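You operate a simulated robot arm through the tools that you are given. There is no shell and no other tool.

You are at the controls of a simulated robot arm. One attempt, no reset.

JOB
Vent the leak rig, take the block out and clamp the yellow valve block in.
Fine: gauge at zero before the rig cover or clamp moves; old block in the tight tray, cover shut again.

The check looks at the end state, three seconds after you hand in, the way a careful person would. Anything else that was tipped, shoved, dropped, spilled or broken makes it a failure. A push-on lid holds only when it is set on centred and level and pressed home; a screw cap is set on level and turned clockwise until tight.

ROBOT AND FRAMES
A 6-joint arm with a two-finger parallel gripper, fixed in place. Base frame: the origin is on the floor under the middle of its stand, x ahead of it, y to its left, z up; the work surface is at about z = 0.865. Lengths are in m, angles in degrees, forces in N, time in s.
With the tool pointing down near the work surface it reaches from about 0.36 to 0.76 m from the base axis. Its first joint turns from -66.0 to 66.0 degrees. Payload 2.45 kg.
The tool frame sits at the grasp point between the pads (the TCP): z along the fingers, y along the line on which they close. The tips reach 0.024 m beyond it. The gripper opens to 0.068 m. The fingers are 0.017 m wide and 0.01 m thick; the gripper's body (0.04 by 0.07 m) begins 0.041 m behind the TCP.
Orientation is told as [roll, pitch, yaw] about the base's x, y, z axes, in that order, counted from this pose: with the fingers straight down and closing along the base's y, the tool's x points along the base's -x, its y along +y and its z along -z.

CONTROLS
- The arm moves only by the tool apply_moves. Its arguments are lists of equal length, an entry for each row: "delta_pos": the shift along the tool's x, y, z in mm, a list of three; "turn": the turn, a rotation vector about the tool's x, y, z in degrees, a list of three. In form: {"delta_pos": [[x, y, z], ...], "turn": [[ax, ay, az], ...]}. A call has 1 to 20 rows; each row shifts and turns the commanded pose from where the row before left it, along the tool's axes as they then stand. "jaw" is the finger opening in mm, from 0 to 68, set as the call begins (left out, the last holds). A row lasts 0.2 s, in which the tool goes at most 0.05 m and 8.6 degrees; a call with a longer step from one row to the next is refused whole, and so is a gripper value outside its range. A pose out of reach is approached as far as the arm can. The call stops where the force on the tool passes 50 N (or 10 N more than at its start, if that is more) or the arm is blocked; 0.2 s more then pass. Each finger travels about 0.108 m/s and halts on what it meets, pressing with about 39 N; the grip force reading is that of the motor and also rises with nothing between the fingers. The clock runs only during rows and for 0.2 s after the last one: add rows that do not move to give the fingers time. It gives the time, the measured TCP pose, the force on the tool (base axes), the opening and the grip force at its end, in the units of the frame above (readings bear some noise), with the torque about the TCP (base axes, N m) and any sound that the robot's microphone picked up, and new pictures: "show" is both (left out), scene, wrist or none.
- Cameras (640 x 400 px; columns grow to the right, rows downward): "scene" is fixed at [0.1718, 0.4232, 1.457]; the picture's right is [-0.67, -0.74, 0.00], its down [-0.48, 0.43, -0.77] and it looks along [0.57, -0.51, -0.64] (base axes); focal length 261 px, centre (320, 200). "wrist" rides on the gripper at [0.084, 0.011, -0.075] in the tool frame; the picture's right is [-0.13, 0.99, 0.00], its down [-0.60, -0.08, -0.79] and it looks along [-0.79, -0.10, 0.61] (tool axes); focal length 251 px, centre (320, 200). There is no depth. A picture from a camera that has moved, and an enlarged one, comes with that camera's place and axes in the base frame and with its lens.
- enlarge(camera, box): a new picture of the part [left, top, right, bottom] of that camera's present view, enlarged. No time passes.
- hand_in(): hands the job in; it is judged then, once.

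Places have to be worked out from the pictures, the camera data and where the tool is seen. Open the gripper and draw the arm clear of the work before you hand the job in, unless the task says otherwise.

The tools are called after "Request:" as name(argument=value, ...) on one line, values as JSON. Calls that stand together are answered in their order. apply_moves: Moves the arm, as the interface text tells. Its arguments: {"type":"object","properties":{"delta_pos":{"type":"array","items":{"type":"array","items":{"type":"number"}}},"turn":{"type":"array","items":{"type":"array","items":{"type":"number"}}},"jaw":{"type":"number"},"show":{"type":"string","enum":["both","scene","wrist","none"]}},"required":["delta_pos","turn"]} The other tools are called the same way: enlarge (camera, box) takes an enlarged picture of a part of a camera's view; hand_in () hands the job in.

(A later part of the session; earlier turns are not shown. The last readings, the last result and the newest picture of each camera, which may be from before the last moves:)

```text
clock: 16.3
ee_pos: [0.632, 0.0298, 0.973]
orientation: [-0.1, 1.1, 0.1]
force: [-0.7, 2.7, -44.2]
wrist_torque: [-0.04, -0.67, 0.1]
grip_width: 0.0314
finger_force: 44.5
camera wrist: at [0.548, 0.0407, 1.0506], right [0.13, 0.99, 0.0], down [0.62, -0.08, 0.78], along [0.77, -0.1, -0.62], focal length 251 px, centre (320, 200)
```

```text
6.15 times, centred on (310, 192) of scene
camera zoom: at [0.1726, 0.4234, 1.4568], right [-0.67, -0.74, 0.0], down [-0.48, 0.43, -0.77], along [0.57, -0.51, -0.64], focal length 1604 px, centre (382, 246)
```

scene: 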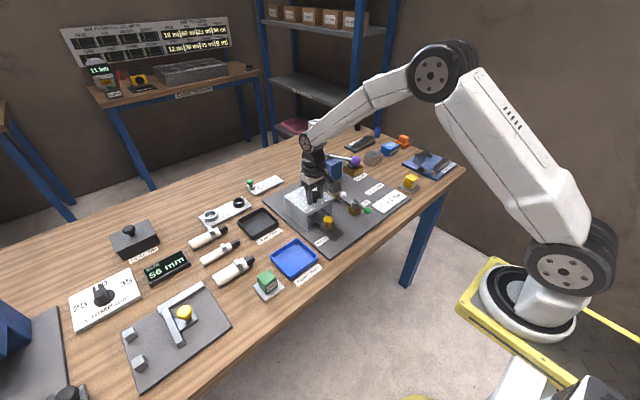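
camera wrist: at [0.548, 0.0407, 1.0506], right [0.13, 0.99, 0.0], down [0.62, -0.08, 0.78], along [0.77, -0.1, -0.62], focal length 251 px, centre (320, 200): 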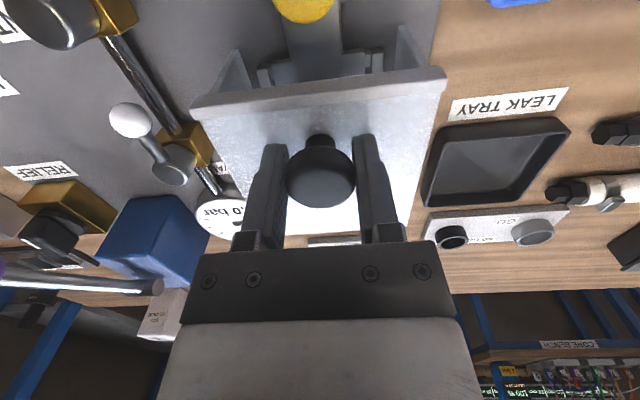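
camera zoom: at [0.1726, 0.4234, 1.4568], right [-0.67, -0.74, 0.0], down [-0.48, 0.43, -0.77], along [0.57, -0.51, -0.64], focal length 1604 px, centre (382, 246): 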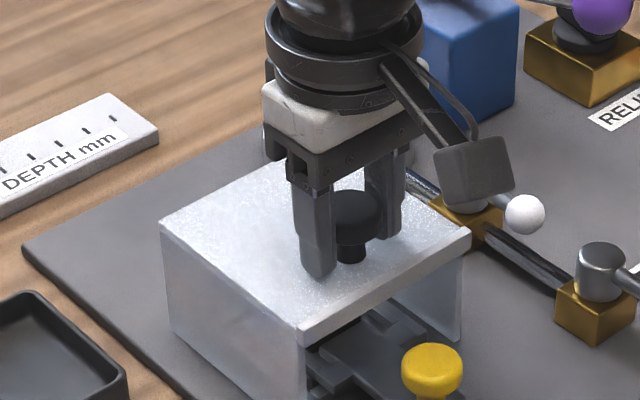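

Sideways (+x) the cover moved about 2–3 mm with almost no force, while upward it is held (−44 N). So it is a sliding cover that runs backward, not a hinge. I'll take off the upward pull and slide it +x in small steps.

Request:
apply_moves(delta_pos=[[0, 0, 4.5], [-4, 0, 0], [-6, 0, 0]], turn=[[0, 0, 0], [0, 0, 0], [0, 0, 0]])

Request:
enlarge(camera="scene", box=[275, 160, 345, 225])

```text
clock: 17.1
ee_pos: [0.6436, 0.0297, 0.9724]
orientation: [-0.1, 0.4, 0.0]
force: [-1.1, 0.3, -20.4]
wrist_torque: [0.0, 0.66, -0.04]
grip_width: 0.0306
finger_force: 44.4
camera wrist: at [0.5602, 0.0407, 1.0495], right [0.13, 0.99, 0.0], down [0.61, -0.08, 0.79], along [0.78, -0.1, -0.61], focal length 251 px, centre (320, 200)
```

scene: 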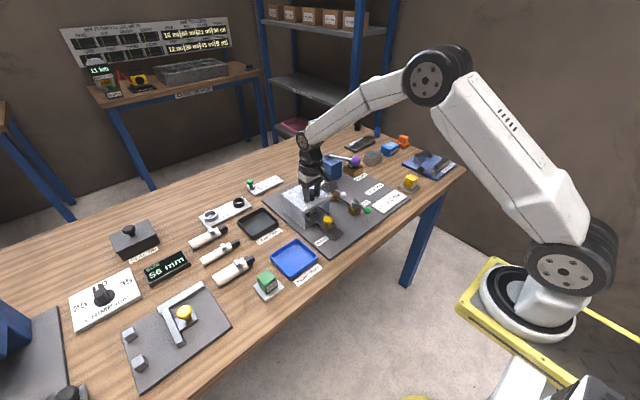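
wrist: 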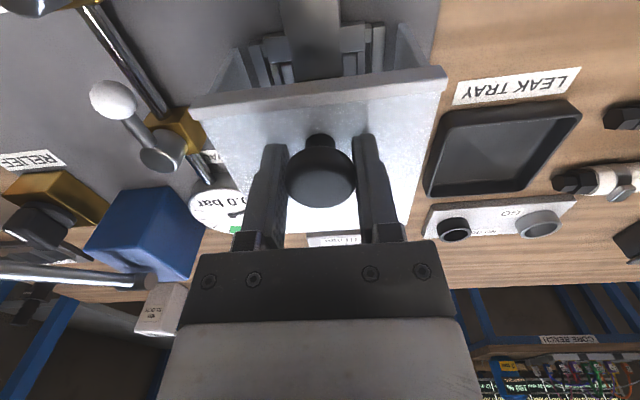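

```text
6.15 times, centred on (310, 192) of scene
camera zoom: at [0.1722, 0.4233, 1.4569], right [-0.67, -0.74, 0.0], down [-0.48, 0.43, -0.77], along [0.57, -0.51, -0.64], focal length 1604 px, centre (382, 246)
```

zoom: 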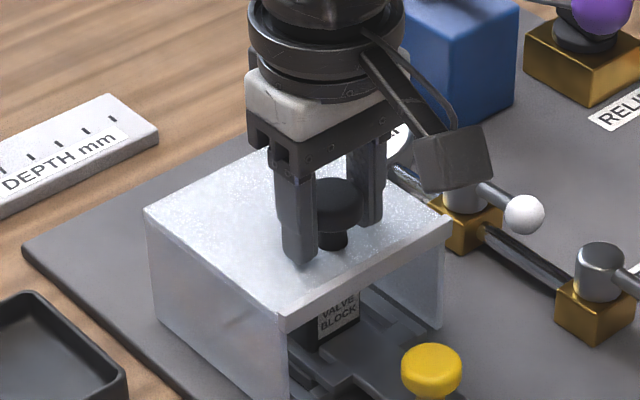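

The cover is sliding back freely and the block is emerging. I'll relieve the remaining upward load and keep sliding until it stops.

Request:
apply_moves(delta_pos=[[0, 0, 2], [-10, 0, 0], [-10, 0, 0], [-10, 0, 0], [-10, 0, 0], [-10, 0, 0]], turn=[[0, 0, 0], [0, 0, 0], [0, 0, 0], [0, 0, 0], [0, 0, 0], [0, 0, 0]])

Request:
enlarge(camera="scene", box=[265, 150, 345, 225])

```text
clock: 18.5
ee_pos: [0.6932, 0.0302, 0.9721]
orientation: [0.0, 0.2, 0.0]
force: [-1.1, 3.0, 1.4]
wrist_torque: [-0.05, -0.12, 0.0]
grip_width: 0.0312
finger_force: 44.7
camera wrist: at [0.6097, 0.0406, 1.0491], right [0.13, 0.99, 0.0], down [0.61, -0.08, 0.79], along [0.79, -0.1, -0.61], focal length 251 px, centre (320, 200)
```

scene: 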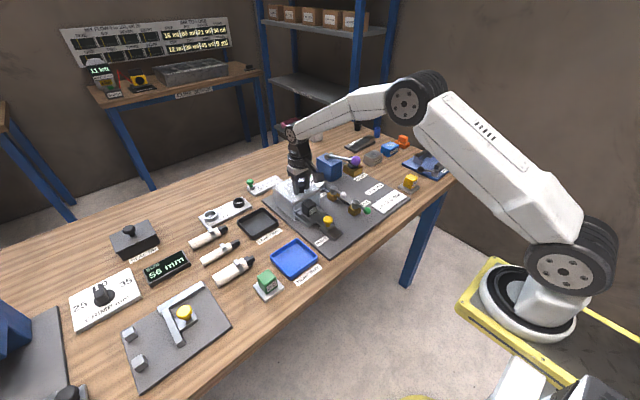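
wrist: 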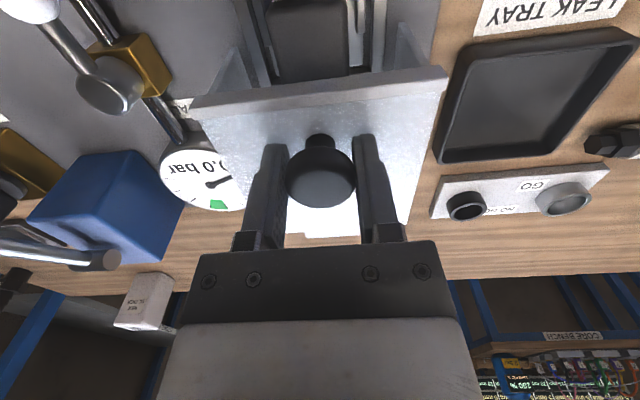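

```text
5.33 times, centred on (305, 188) of scene
camera zoom: at [0.1717, 0.4233, 1.457], right [-0.67, -0.74, 0.0], down [-0.48, 0.43, -0.77], along [0.57, -0.51, -0.64], focal length 1390 px, centre (400, 267)
```

zoom: 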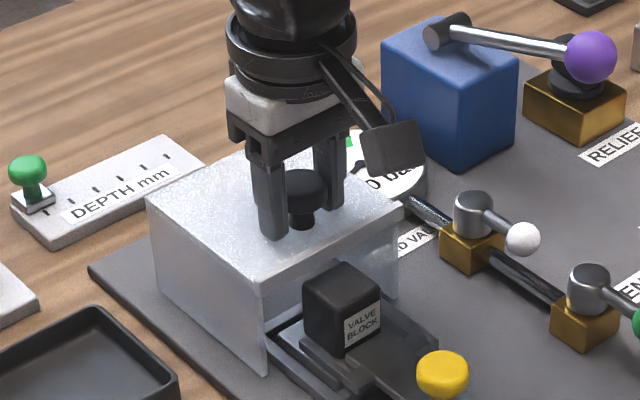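

The block is now mostly clear and forces are near zero. Cover's back edge is at about x 0.78 with free space to 0.87, so I'll continue 45 mm further.

Request:
apply_moves(delta_pos=[[-10, 0, 0], [-10, 0, 0], [-10, 0, 0], [-8, 0, 0], [-7, 0, 0]], turn=[[0, 0, 0], [0, 0, 0], [0, 0, 0], [0, 0, 0], [0, 0, 0]])

Request:
enlarge(camera="scene", box=[265, 150, 345, 225])

```text
clock: 19.7
ee_pos: [0.7393, 0.0309, 0.9735]
orientation: [0.0, 0.0, 0.0]
force: [-0.6, 5.2, 14.9]
wrist_torque: [0.05, -0.01, -0.02]
grip_width: 0.0312
finger_force: 44.3
camera wrist: at [0.6553, 0.0406, 1.049], right [0.13, 0.99, 0.0], down [0.61, -0.08, 0.79], along [0.79, -0.1, -0.61], focal length 251 px, centre (320, 200)
```

scene: 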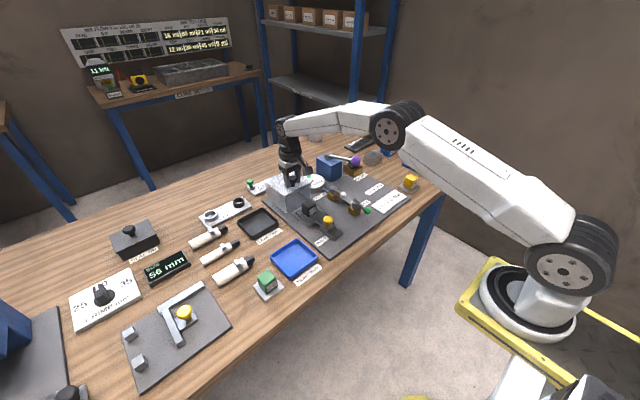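
wrist: 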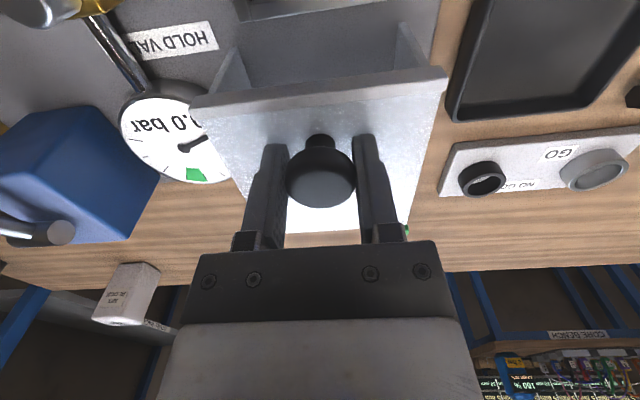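

```text
5.33 times, centred on (305, 188) of scene
camera zoom: at [0.1714, 0.4233, 1.457], right [-0.67, -0.74, 0.0], down [-0.48, 0.43, -0.77], along [0.57, -0.51, -0.64], focal length 1390 px, centre (400, 267)
```

zoom: 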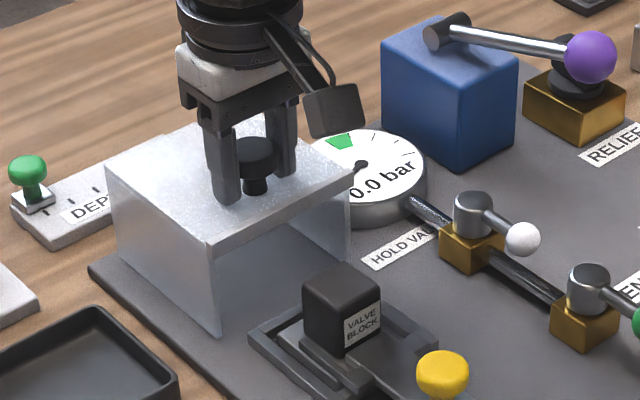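

The cover is now clear of the nest (front lip at x ≈ 0.713, block at x ≈ 0.66). I'll release the knob and rise to look at the block and clamp.

Request:
apply_moves(delta_pos=[[0, 0, 0], [0, 0, 0], [0, 0, -30], [0, 0, -40], [40, 0, -20], [40, 0, -10], [40, 0, 0]], turn=[[0, 0, 0], [0, 0, 0], [0, 0, 0], [0, 0, 0], [0, 0, 0], [0, 0, 0], [0, 0, 0]], jaw=54)

Request:
enlarge(camera="scene", box=[265, 160, 365, 255])

Request:
enlarge(camera="wrist", box=[220, 0, 420, 160])

```text
clock: 21.3
ee_pos: [0.617, 0.031, 1.0721]
orientation: [0.0, 0.4, 0.0]
force: [0.6, -0.2, -0.4]
wrist_torque: [0.02, -0.01, 0.01]
grip_width: 0.054
finger_force: 0.1
camera wrist: at [0.5337, 0.0413, 1.1487], right [0.13, 0.99, 0.0], down [0.61, -0.08, 0.79], along [0.78, -0.1, -0.61], focal length 251 px, centre (320, 200)
```

scene: 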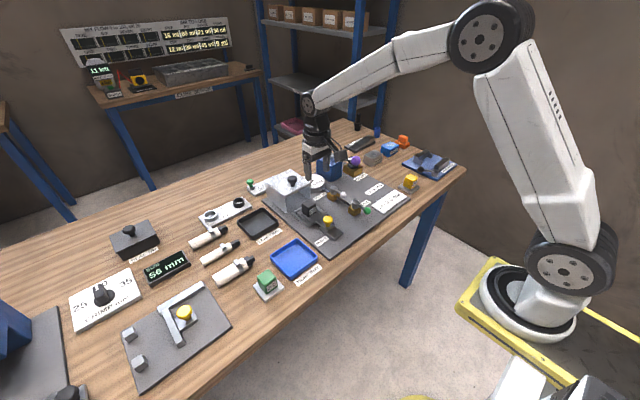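
wrist: 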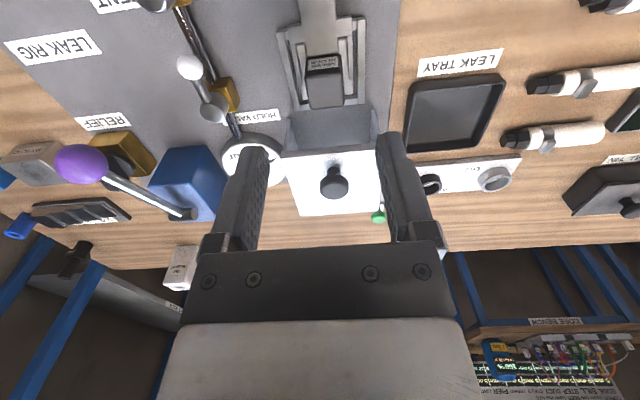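

```text
4.21 times, centred on (315, 208) of scene
camera zoom: at [0.1718, 0.4232, 1.457], right [-0.67, -0.74, 0.0], down [-0.48, 0.43, -0.77], along [0.57, -0.51, -0.64], focal length 1097 px, centre (341, 168)
```

zoom: 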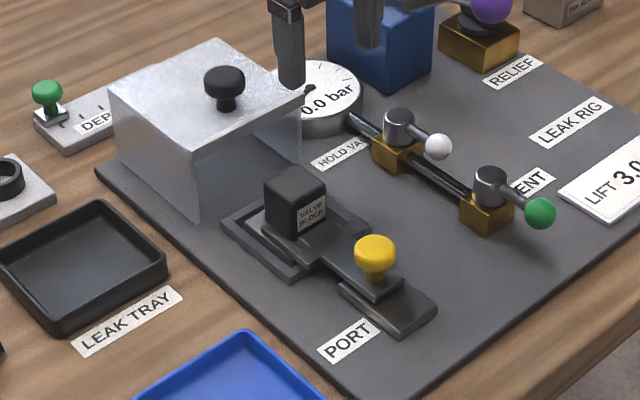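

```text
2.50 times, centred on (320, 80) of wrist
camera zoom: at [0.5337, 0.0413, 1.1487], right [0.13, 0.99, 0.0], down [0.61, -0.08, 0.79], along [0.78, -0.1, -0.61], focal length 629 px, centre (320, 500)
```

zoom: 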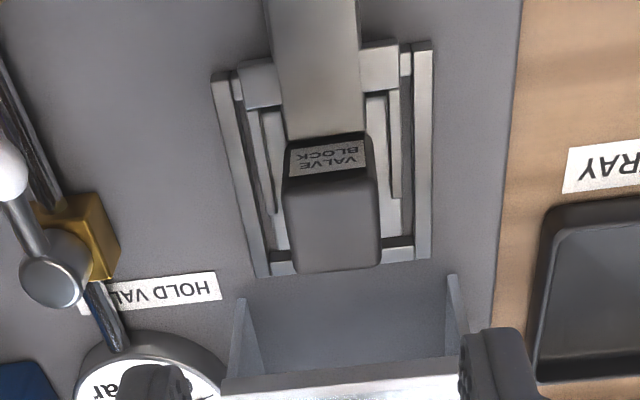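

The gauge still reads 0.0 bar and the block is exposed. The yellow clamp knob triangulates to about (0.570, 0.030, 0.913), so I'll position above it.

Request:
apply_moves(delta_pos=[[24, -0.5, 20], [23, -0.5, 30], [0, 0, 30]], turn=[[0, 0, 0], [0, 0, 0], [0, 0, 0]], jaw=54)

Request:
enlarge(camera="wrist", box=[220, 40, 420, 200])

```text
clock: 22.1
ee_pos: [0.5698, 0.0281, 0.9908]
orientation: [-0.1, 0.2, 0.0]
force: [0.2, 0.5, 0.3]
wrist_torque: [0.0, -0.01, -0.01]
grip_width: 0.0539
finger_force: 0.2
camera wrist: at [0.487, 0.0387, 1.0682], right [0.13, 0.99, 0.0], down [0.61, -0.08, 0.79], along [0.78, -0.1, -0.61], focal length 251 px, centre (320, 200)
```

scene: 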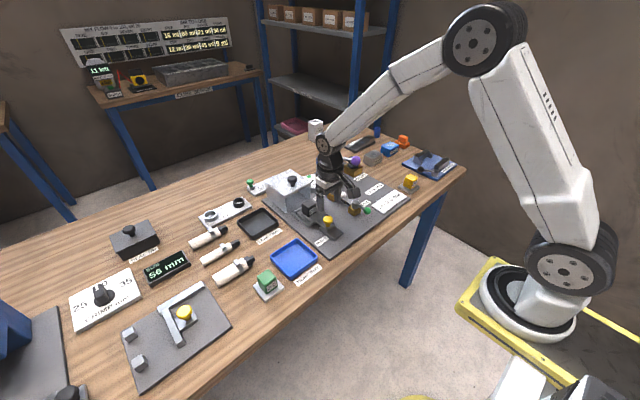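
wrist: 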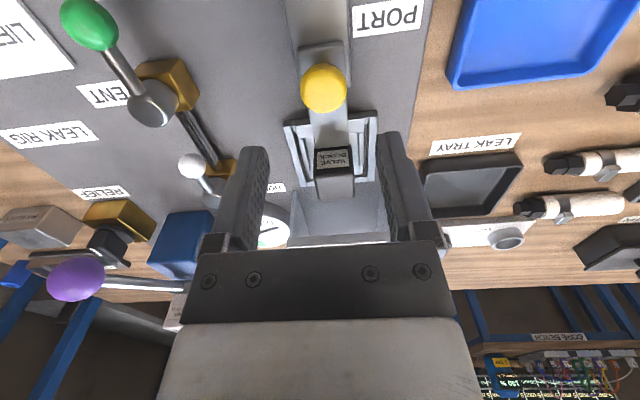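

```text
2.50 times, centred on (320, 120) of wrist
camera zoom: at [0.487, 0.0387, 1.0682], right [0.13, 0.99, 0.0], down [0.61, -0.08, 0.79], along [0.78, -0.1, -0.61], focal length 629 px, centre (320, 400)
```

zoom: 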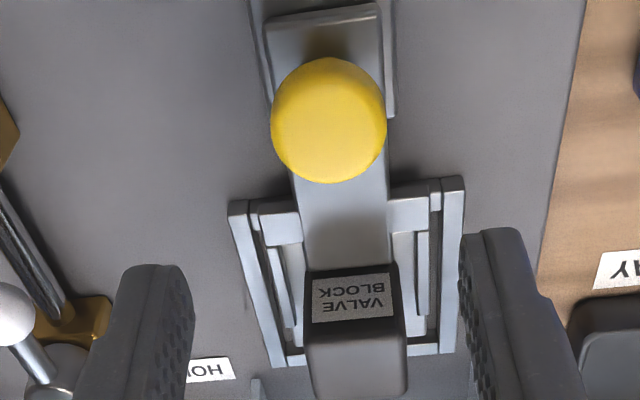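

Knob centre confirmed at (0.570, 0.030). I'll descend with a 2 mm y correction, then close on the cap.

Request:
apply_moves(delta_pos=[[0, 2, 25], [0, 0, 25], [0, 0, 18], [0, 0, 0]], turn=[[0, 0, 0], [0, 0, 0], [0, 0, 0], [0, 0, 0]], jaw=54)

Request:
enlarge(camera="scene", box=[295, 180, 365, 245])

```text
clock: 23.1
ee_pos: [0.5712, 0.0317, 0.9223]
orientation: [0.0, 0.3, 0.0]
force: [-0.1, 0.0, -0.6]
wrist_torque: [0.0, 0.01, 0.02]
grip_width: 0.0538
finger_force: 0.2
camera wrist: at [0.4873, 0.0414, 0.9999], right [0.13, 0.99, 0.0], down [0.61, -0.08, 0.79], along [0.78, -0.1, -0.61], focal length 251 px, centre (320, 200)
```

scene: 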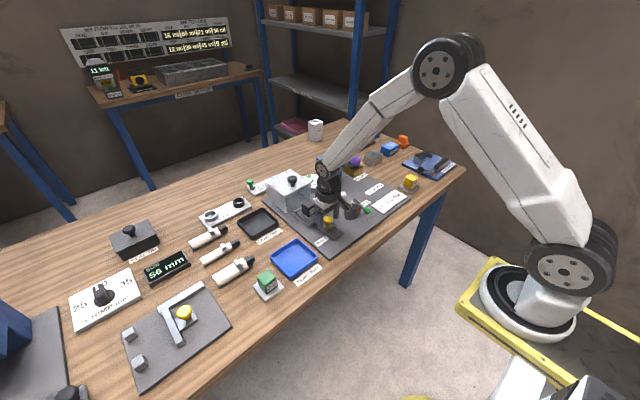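
wrist: 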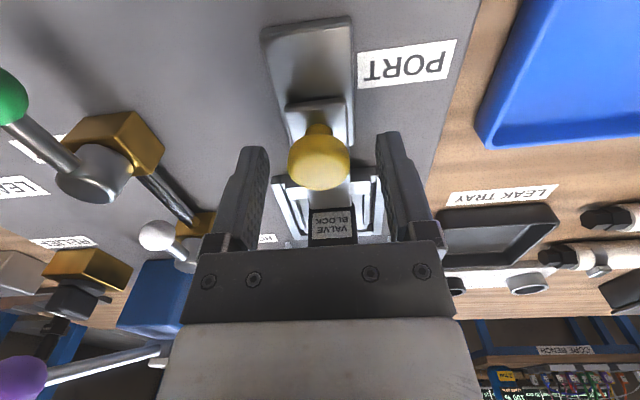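

```text
6.15 times, centred on (330, 212) of scene
camera zoom: at [0.1718, 0.4232, 1.457], right [-0.67, -0.74, 0.0], down [-0.48, 0.43, -0.77], along [0.57, -0.51, -0.64], focal length 1604 px, centre (258, 123)
```

zoom: 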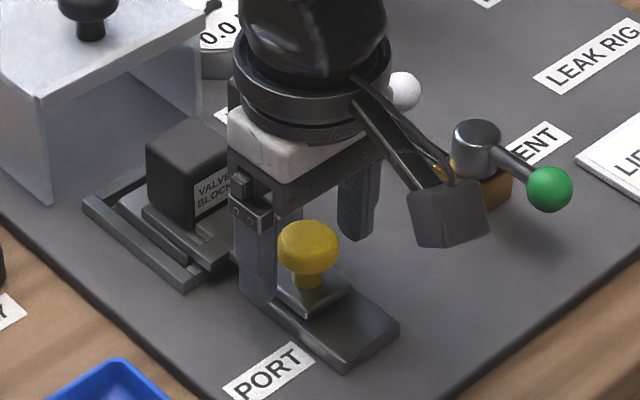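

The cap is between the pads. Closing on it now.

Request:
apply_moves(delta_pos=[[2, -1, 0], [0, 0, 0], [0, 0, 0], [0, 0, 0]], turn=[[0, 0, 0], [0, 0, 0], [0, 0, 0], [0, 0, 0]], jaw=20, show="wrist")

```text
clock: 24.1
ee_pos: [0.5701, 0.0307, 0.9229]
orientation: [0.0, 0.2, 0.0]
force: [5.9, 3.9, -8.1]
wrist_torque: [0.1, -0.52, 0.01]
grip_width: 0.0287
finger_force: 42.8
camera wrist: at [0.4858, 0.0406, 1.0], right [0.13, 0.99, 0.0], down [0.61, -0.08, 0.79], along [0.78, -0.1, -0.61], focal length 251 px, centre (320, 200)
```

wrist: 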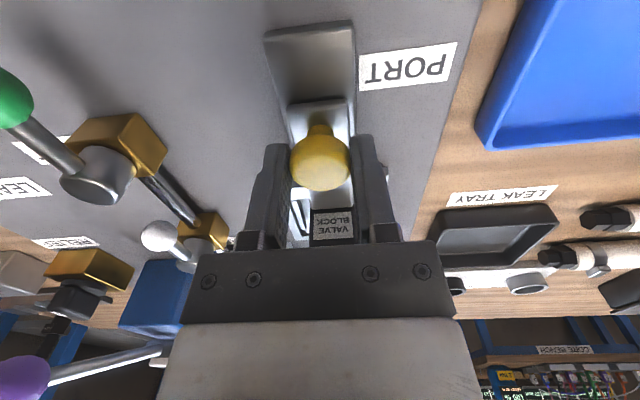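

Gripped at 28.7 mm. I'll pull the clamp gently toward the robot and watch the force.

Request:
apply_moves(delta_pos=[[3, 0, 0], [3, 0, 0]], turn=[[0, 0, 0], [0, 0, 0]])

Request:
enlarge(camera="scene", box=[295, 180, 365, 245])

```text
clock: 24.7
ee_pos: [0.5635, 0.0298, 0.9224]
orientation: [-0.1, 0.6, 0.0]
force: [-0.1, 5.1, -15.4]
wrist_torque: [0.04, -0.79, -0.02]
grip_width: 0.0289
finger_force: 43.3
camera wrist: at [0.4791, 0.0406, 1.0004], right [0.13, 0.99, 0.0], down [0.61, -0.08, 0.79], along [0.78, -0.1, -0.62], focal length 251 px, centre (320, 200)
```

scene: 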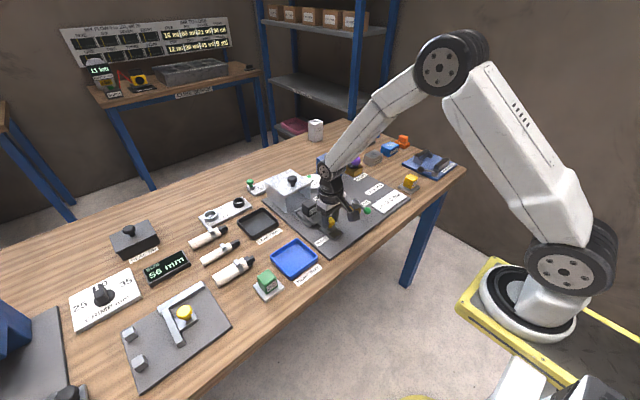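
wrist: 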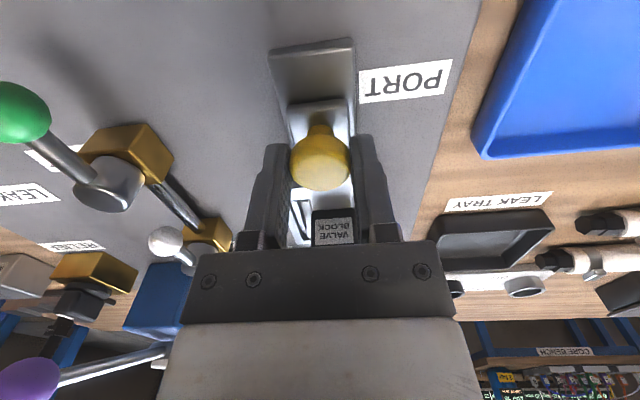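

```text
6.15 times, centred on (330, 212) of scene
camera zoom: at [0.172, 0.4233, 1.4569], right [-0.67, -0.74, 0.0], down [-0.48, 0.43, -0.77], along [0.57, -0.51, -0.64], focal length 1604 px, centre (258, 123)
```

zoom: 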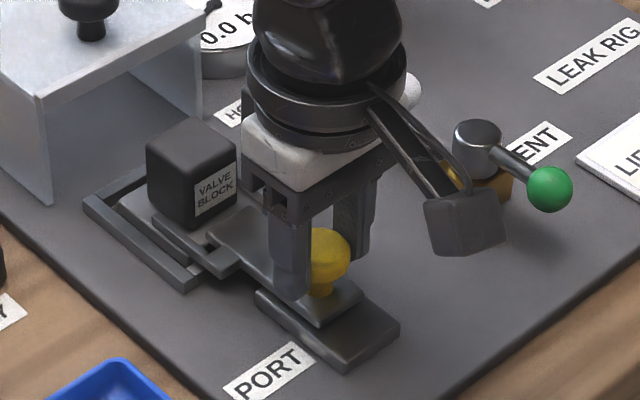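

The clamp is sliding off the block. I'll continue about 20 mm, expecting a stop.

Request:
apply_moves(delta_pos=[[4, 0, 1.5], [5, 0, 0], [5, 0, 0], [5, 0, 0]], turn=[[0, 0, 0], [0, 0, 0], [0, 0, 0], [0, 0, 0]])

Request:
enlarge(camera="scene", box=[295, 180, 365, 245])

```text
clock: 25.7
ee_pos: [0.5455, 0.0291, 0.9233]
orientation: [0.0, 0.0, 0.1]
force: [0.6, 4.6, 9.1]
wrist_torque: [0.03, 0.49, 0.01]
grip_width: 0.0293
finger_force: 43.5
camera wrist: at [0.4607, 0.0406, 0.9999], right [0.13, 0.99, 0.0], down [0.61, -0.08, 0.79], along [0.79, -0.1, -0.61], focal length 251 px, centre (320, 200)
```

scene: 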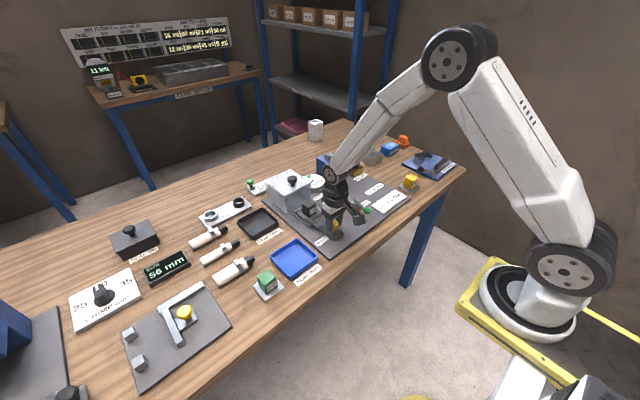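
wrist: 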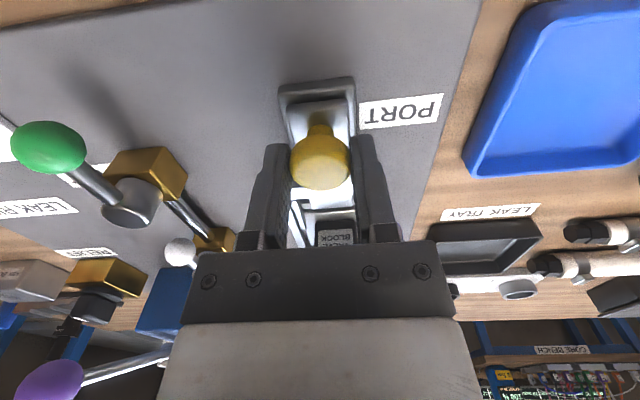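

```text
6.15 times, centred on (330, 212) of scene
camera zoom: at [0.1717, 0.4233, 1.457], right [-0.67, -0.74, 0.0], down [-0.48, 0.43, -0.77], along [0.57, -0.51, -0.64], focal length 1604 px, centre (258, 123)
```

zoom: 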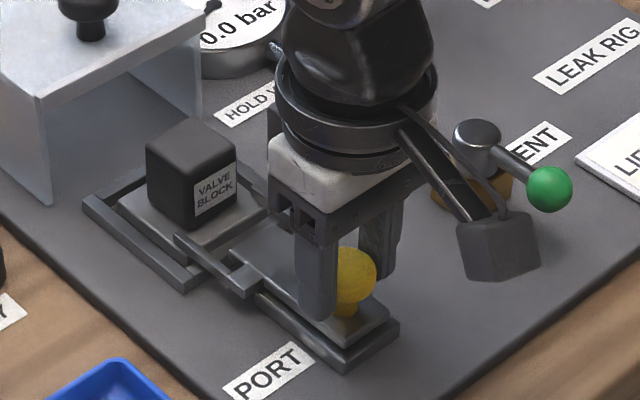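

The clamp head is now about 25 mm clear of the block. I'll release the knob, rise and move over the block to look at it.

Request:
apply_moves(delta_pos=[[0, 0, -1], [0, 0, 0], [0, 0, -30], [0, 0, -40], [-30, 0, -30], [-40, 0, 0], [0, 0, 0]], turn=[[0, 0, 0], [0, 0, 0], [0, 0, 0], [0, 0, 0], [0, 0, 0], [0, 0, 0], [0, 0, 0]], jaw=60)

Request:
enlarge(camera="wrist", box=[230, 0, 410, 140])

Request:
enlarge(camera="scene", box=[285, 180, 355, 245])

```text
clock: 27.3
ee_pos: [0.6134, 0.027, 1.0221]
orientation: [0.0, 0.3, 0.0]
force: [-0.3, -0.2, 0.4]
wrist_torque: [0.01, 0.02, 0.01]
grip_width: 0.0598
finger_force: 0.1
camera wrist: at [0.5305, 0.0377, 1.0994], right [0.13, 0.99, 0.0], down [0.61, -0.08, 0.79], along [0.78, -0.1, -0.61], focal length 251 px, centre (320, 200)
```

scene: 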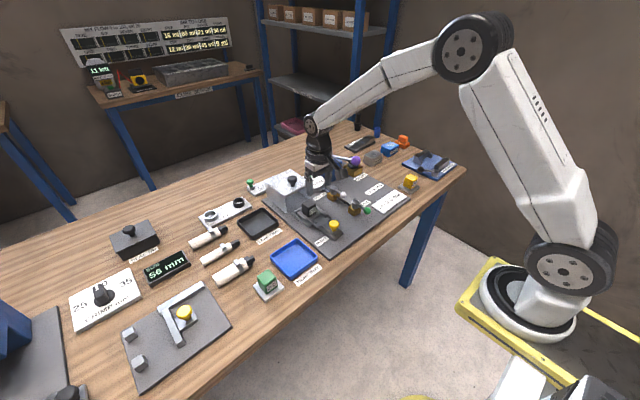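
wrist: 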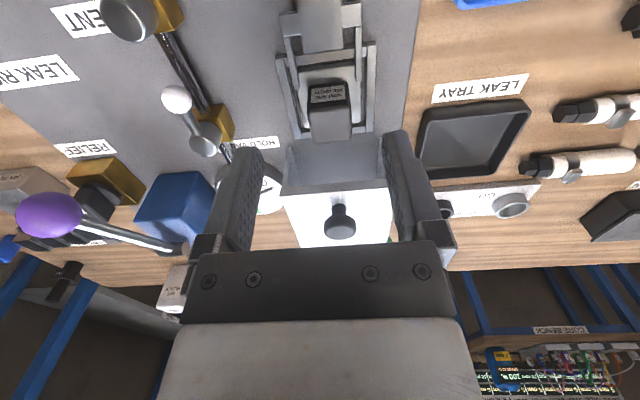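

```text
2.86 times, centred on (320, 70) of wrist
camera zoom: at [0.5305, 0.0377, 1.0994], right [0.13, 0.99, 0.0], down [0.61, -0.08, 0.79], along [0.78, -0.1, -0.61], focal length 718 px, centre (320, 571)
```

zoom: 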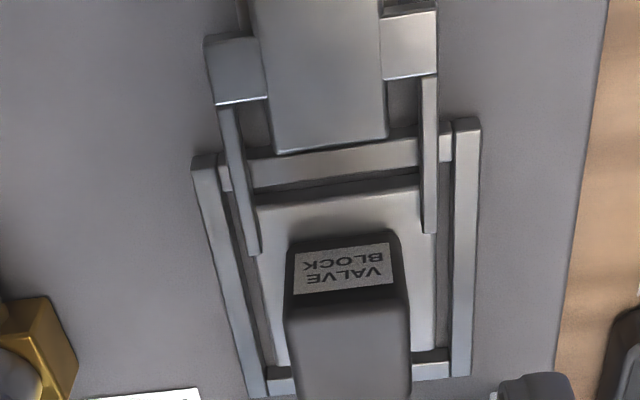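

```text
6.15 times, centred on (320, 212) of scene
camera zoom: at [0.1718, 0.4232, 1.457], right [-0.67, -0.74, 0.0], down [-0.48, 0.43, -0.77], along [0.57, -0.51, -0.64], focal length 1604 px, centre (320, 123)
```

zoom: 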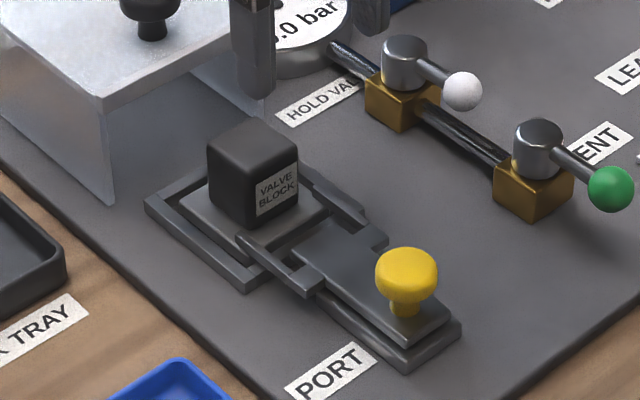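

The block measures about 34 mm square at (0.658, 0.0306), top at z ≈ 0.919, sitting on a wider pad with low rails. I'll move above it with a 50 mm opening and check alignment before descending.

Request:
apply_moves(delta_pos=[[-22, 2, 10], [-22.6, 1.6, 20]], turn=[[0, 0, 0], [0, 0, 0]], jaw=50)

Request:
enlarge(camera="wrist", box=[230, 60, 410, 200])

```text
clock: 27.9
ee_pos: [0.6566, 0.0311, 0.9926]
orientation: [0.0, 0.3, 0.0]
force: [0.0, -0.5, 0.6]
wrist_torque: [-0.01, -0.01, -0.01]
grip_width: 0.0502
finger_force: 0.1
camera wrist: at [0.5729, 0.042, 1.0691], right [0.13, 0.99, 0.0], down [0.61, -0.08, 0.79], along [0.78, -0.1, -0.61], focal length 251 px, centre (320, 200)
```

scene: 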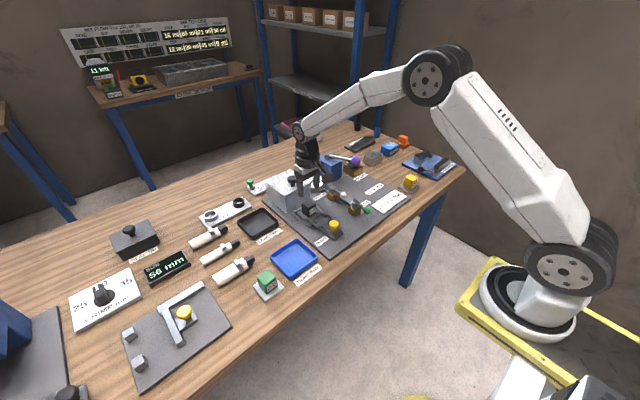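
wrist: 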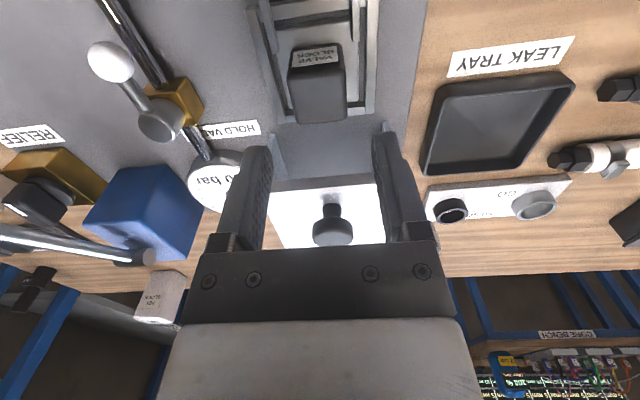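

```text
2.86 times, centred on (320, 130) of wrist
camera zoom: at [0.5729, 0.042, 1.0691], right [0.13, 0.99, 0.0], down [0.61, -0.08, 0.79], along [0.78, -0.1, -0.61], focal length 718 px, centre (320, 400)
```

zoom: 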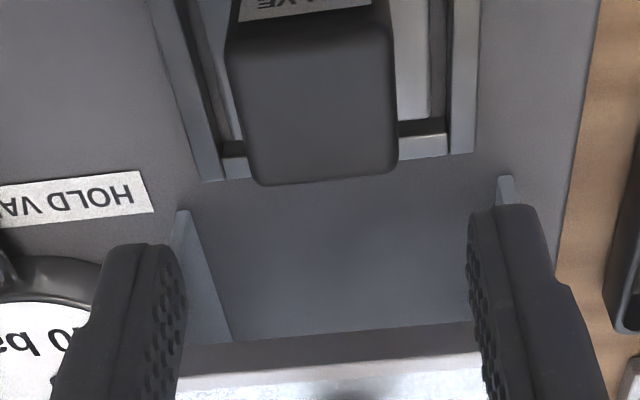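

Block centre refined to (0.660, 0.030), well aligned with the tool axes. Descending to TCP z ≈ 0.916 with a small x correction.

Request:
apply_moves(delta_pos=[[-3, -1, 25], [0, 0, 25], [0, 0, 17], [0, 0, 9]], turn=[[0, 0, 0], [0, 0, 0], [0, 0, 0], [0, 0, 0]], jaw=50)

Request:
enlarge(camera="scene", box=[275, 170, 345, 235])

```text
clock: 28.9
ee_pos: [0.6608, 0.0315, 0.9177]
orientation: [0.1, 0.3, 0.0]
force: [-0.3, 0.0, 0.5]
wrist_torque: [-0.06, -0.02, 0.01]
grip_width: 0.0497
finger_force: 0.1
camera wrist: at [0.5771, 0.0426, 0.9942], right [0.13, 0.99, 0.0], down [0.61, -0.08, 0.79], along [0.78, -0.1, -0.61], focal length 251 px, centre (320, 200)
```

scene: 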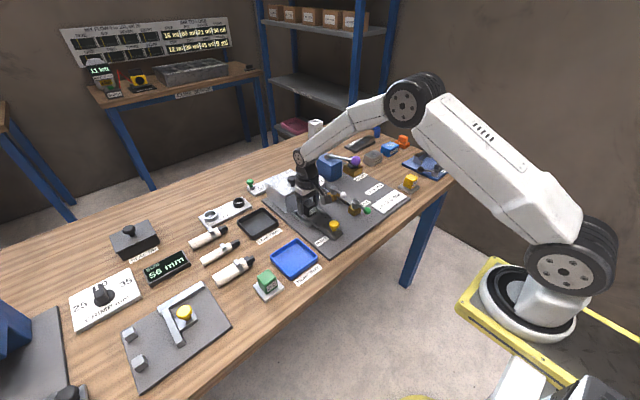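
wrist: 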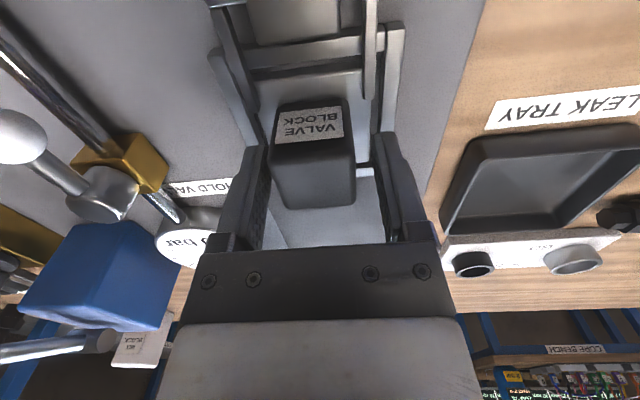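

```text
6.15 times, centred on (310, 202) of scene
camera zoom: at [0.1718, 0.4232, 1.457], right [-0.67, -0.74, 0.0], down [-0.48, 0.43, -0.77], along [0.57, -0.51, -0.64], focal length 1604 px, centre (382, 185)
```

zoom: 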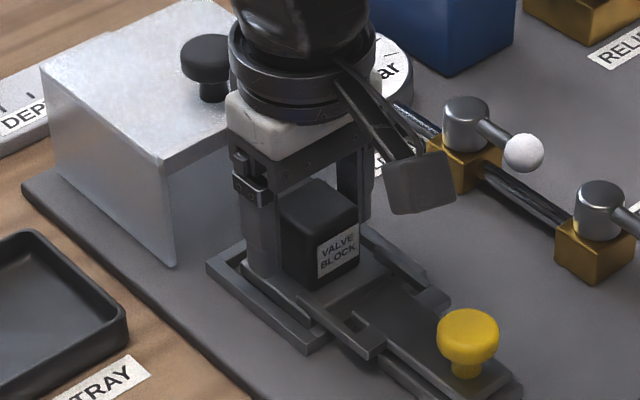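

The fingers straddle the block. I'll shift 1.5 mm in −y to centre and close.

Request:
apply_moves(delta_pos=[[0, -1.5, 0.5], [0, 0, 0], [0, 0, 0], [0, 0, 0]], turn=[[0, 0, 0], [0, 0, 0], [0, 0, 0], [0, 0, 0]], jaw=24, show="wrist")

```text
clock: 29.9
ee_pos: [0.662, 0.0306, 0.918]
orientation: [0.0, 0.3, 0.0]
force: [-0.2, 2.7, 4.0]
wrist_torque: [0.1, 0.18, -0.07]
grip_width: 0.0358
finger_force: 39.4
camera wrist: at [0.5775, 0.0408, 0.9942], right [0.13, 0.99, 0.0], down [0.61, -0.08, 0.79], along [0.78, -0.1, -0.61], focal length 251 px, centre (320, 200)
```

wrist: 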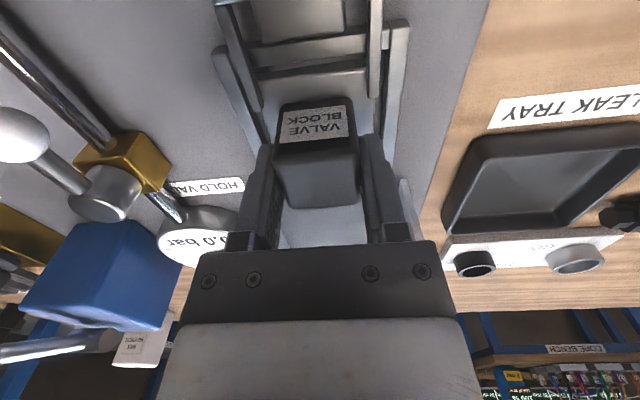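

Block gripped at 35.8 mm. I'll lift it straight up, then carry it toward the blue TIGHT TRAY.

Request:
apply_moves(delta_pos=[[0, 0, -10], [0, 0, -20], [0, 0, -30], [0, 0, -40], [22, 28, 0], [22, 29, 0], [22, 29, 0], [22, 29, 0], [22, 29, 0], [0, 0, 0]], turn=[[0, 0, 0], [0, 0, 0], [0, 0, 0], [0, 0, 0], [0, 0, 0], [0, 0, 0], [0, 0, 0], [0, 0, 0], [0, 0, 0], [0, 0, 0]])

Request:
enlarge(camera="scene", box=[230, 160, 370, 300])

Request:
enlarge(camera="wrist", box=[200, 0, 440, 200])

```text
clock: 32.1
ee_pos: [0.5551, 0.1747, 1.0181]
orientation: [-0.1, 0.2, 0.0]
force: [0.3, -0.1, -2.8]
wrist_torque: [0.01, 0.03, 0.0]
grip_width: 0.0352
finger_force: 38.6
camera wrist: at [0.4696, 0.185, 1.0954], right [0.13, 0.99, 0.0], down [0.61, -0.08, 0.79], along [0.78, -0.1, -0.61], focal length 251 px, centre (320, 200)
```

scene: 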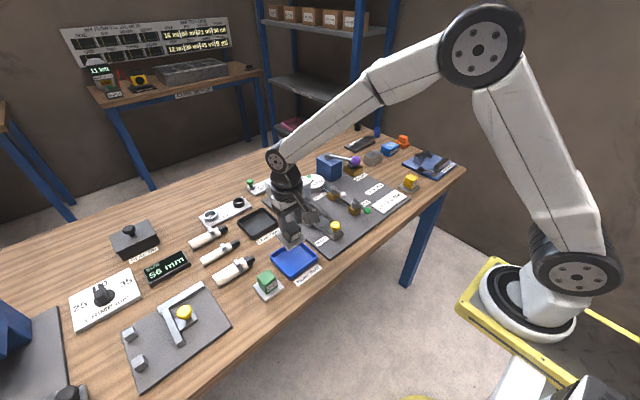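
wrist: 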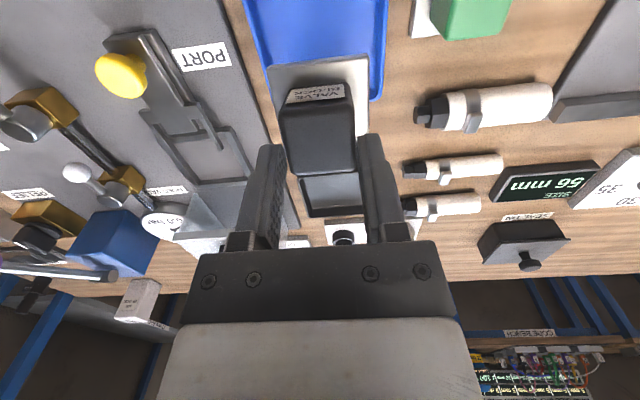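

```text
2.86 times, centred on (300, 230) of scene
camera zoom: at [0.1718, 0.4232, 1.457], right [-0.67, -0.74, 0.0], down [-0.48, 0.43, -0.77], along [0.57, -0.51, -0.64], focal length 744 px, centre (377, 114)
```

zoom: 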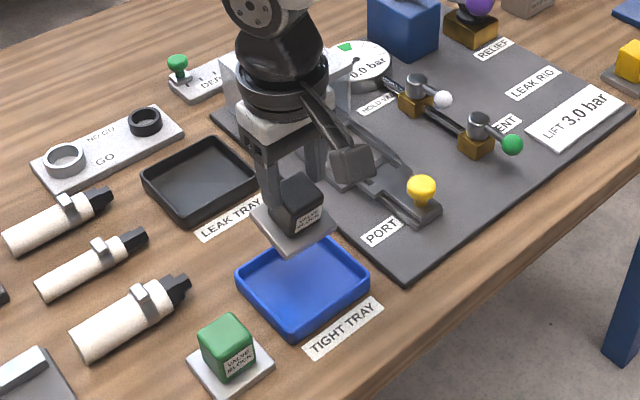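

```text
2.00 times, centred on (320, 100) of wrist
camera zoom: at [0.4696, 0.185, 1.0954], right [0.13, 0.99, 0.0], down [0.61, -0.08, 0.79], along [0.78, -0.1, -0.61], focal length 503 px, centre (320, 400)
```

zoom: 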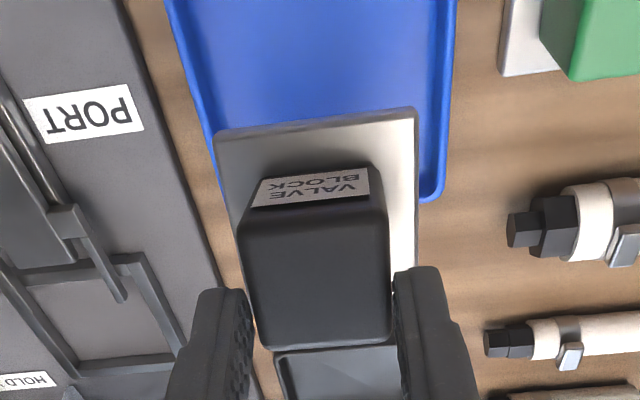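

The "pad" turns out to be a flange that belongs to the block, so the yellow block will have one too. The tray centre triangulates to about (0.549, 0.174) with a ~90 mm inside, so I'll lower the block there, stopping just above the floor.

Request:
apply_moves(delta_pos=[[5, 0, 20], [0, 0, 30], [0, 0, 25], [0, 0, 15], [0, 0, 0]], turn=[[0, 0, 0], [0, 0, 0], [0, 0, 0], [0, 0, 0], [0, 0, 0]])

Request:
enlarge(camera="scene", box=[250, 200, 350, 290])

Request:
enlarge(camera="wrist", box=[200, 0, 440, 200])

```text
clock: 33.3
ee_pos: [0.5513, 0.1767, 0.9298]
orientation: [0.3, -0.3, 0.0]
force: [11.9, -0.3, 30.4]
wrist_torque: [-0.02, 0.08, -0.03]
grip_width: 0.0358
finger_force: 39.4
camera wrist: at [0.4662, 0.1861, 1.006], right [0.13, 0.99, 0.0], down [0.6, -0.08, 0.8], along [0.79, -0.1, -0.6], focal length 251 px, centre (320, 200)
```

scene: 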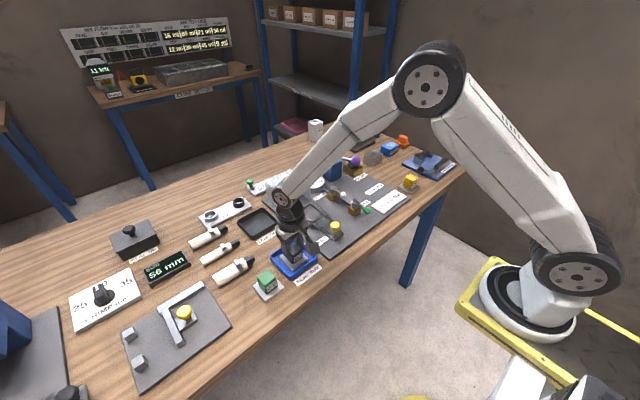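
wrist: 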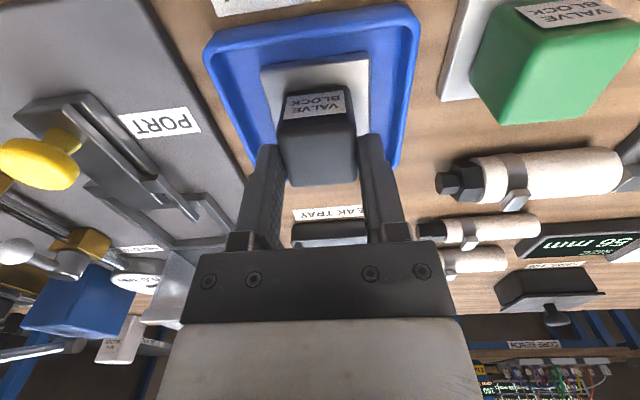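

```text
4.44 times, centred on (300, 245) of scene
camera zoom: at [0.1715, 0.423, 1.4571], right [-0.67, -0.74, 0.0], down [-0.48, 0.43, -0.77], along [0.57, -0.51, -0.64], focal length 1158 px, centre (409, 0)
```

zoom: 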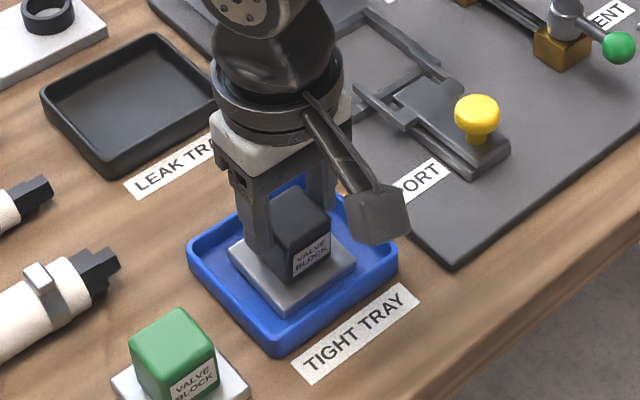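

```text
2.00 times, centred on (320, 100) of wrist
camera zoom: at [0.4662, 0.1861, 1.006], right [0.13, 0.99, 0.0], down [0.6, -0.08, 0.8], along [0.79, -0.1, -0.6], focal length 503 px, centre (320, 400)
```

zoom: 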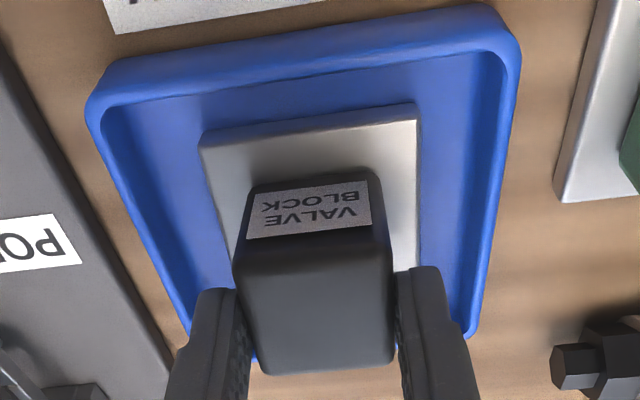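

Contact came at TCP z ≈ 0.930 with 30 N: the block had slid down in the grip during the lift, most likely because the clamp fork still overlapped its flange, which I'll retract further before inserting the new one. It now looks flat on the tray floor, so I'll release and rise to verify.

Request:
apply_moves(delta_pos=[[0, 0, -2], [0, 0, 0], [0, 0, 0], [0, 0, -25], [0, 0, -40], [0, 0, -40], [0, 0, 0]], turn=[[0, 0, 0], [0, 0, 0], [0, 0, 0], [0, 0, 0], [0, 0, 0], [0, 0, 0], [0, 0, 0]], jaw=50)

Request:
enlarge(camera="scene", box=[250, 200, 350, 290])

Request:
enlarge(camera="wrist", box=[200, 0, 440, 200])

Request:
enlarge(camera="scene", box=[265, 160, 365, 255])

```text
clock: 34.9
ee_pos: [0.5466, 0.1749, 1.0334]
orientation: [0.0, 0.4, 0.0]
force: [0.3, 0.1, 0.8]
wrist_torque: [0.01, -0.01, -0.01]
grip_width: 0.0499
finger_force: 0.1
camera wrist: at [0.4624, 0.1854, 1.1101], right [0.13, 0.99, 0.0], down [0.61, -0.08, 0.79], along [0.78, -0.1, -0.61], focal length 251 px, centre (320, 200)
```

scene: 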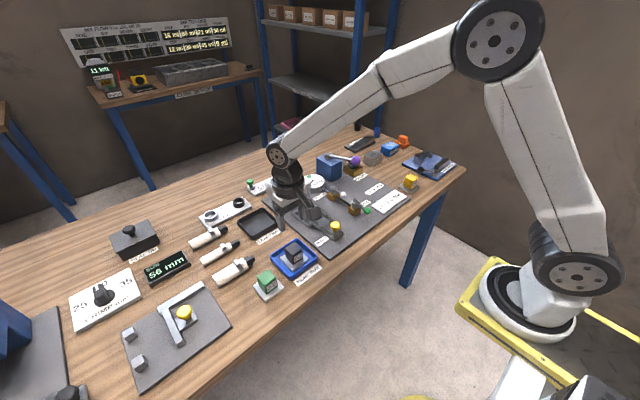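
wrist: 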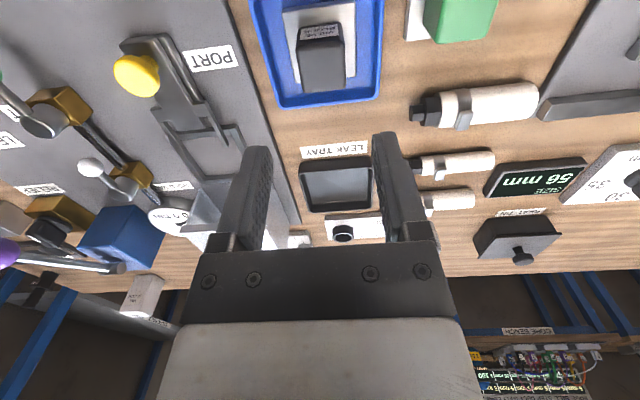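

```text
4.44 times, centred on (300, 245) of scene
camera zoom: at [0.1718, 0.4232, 1.457], right [-0.67, -0.74, 0.0], down [-0.48, 0.43, -0.77], along [0.57, -0.51, -0.64], focal length 1158 px, centre (409, 0)
```

zoom: 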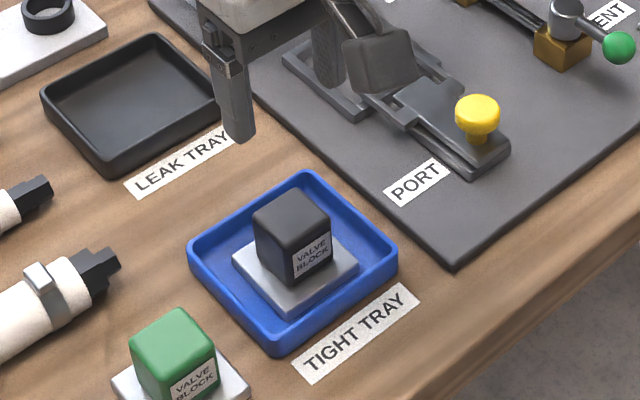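

```text
2.00 times, centred on (320, 100) of wrist
camera zoom: at [0.4624, 0.1854, 1.1101], right [0.13, 0.99, 0.0], down [0.61, -0.08, 0.79], along [0.78, -0.1, -0.61], focal length 503 px, centre (320, 400)
```

zoom: 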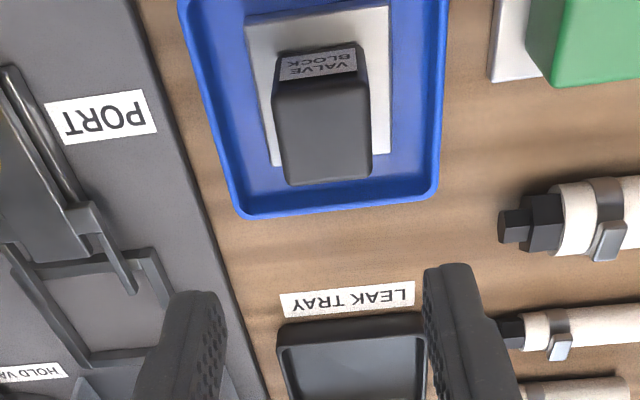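

```text
4.21 times, centred on (315, 208) of scene
camera zoom: at [0.1718, 0.4232, 1.457], right [-0.67, -0.74, 0.0], down [-0.48, 0.43, -0.77], along [0.57, -0.51, -0.64], focal length 1097 px, centre (341, 168)
```

zoom: 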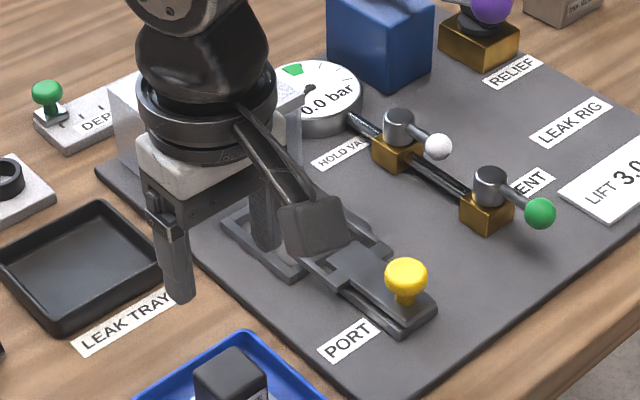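

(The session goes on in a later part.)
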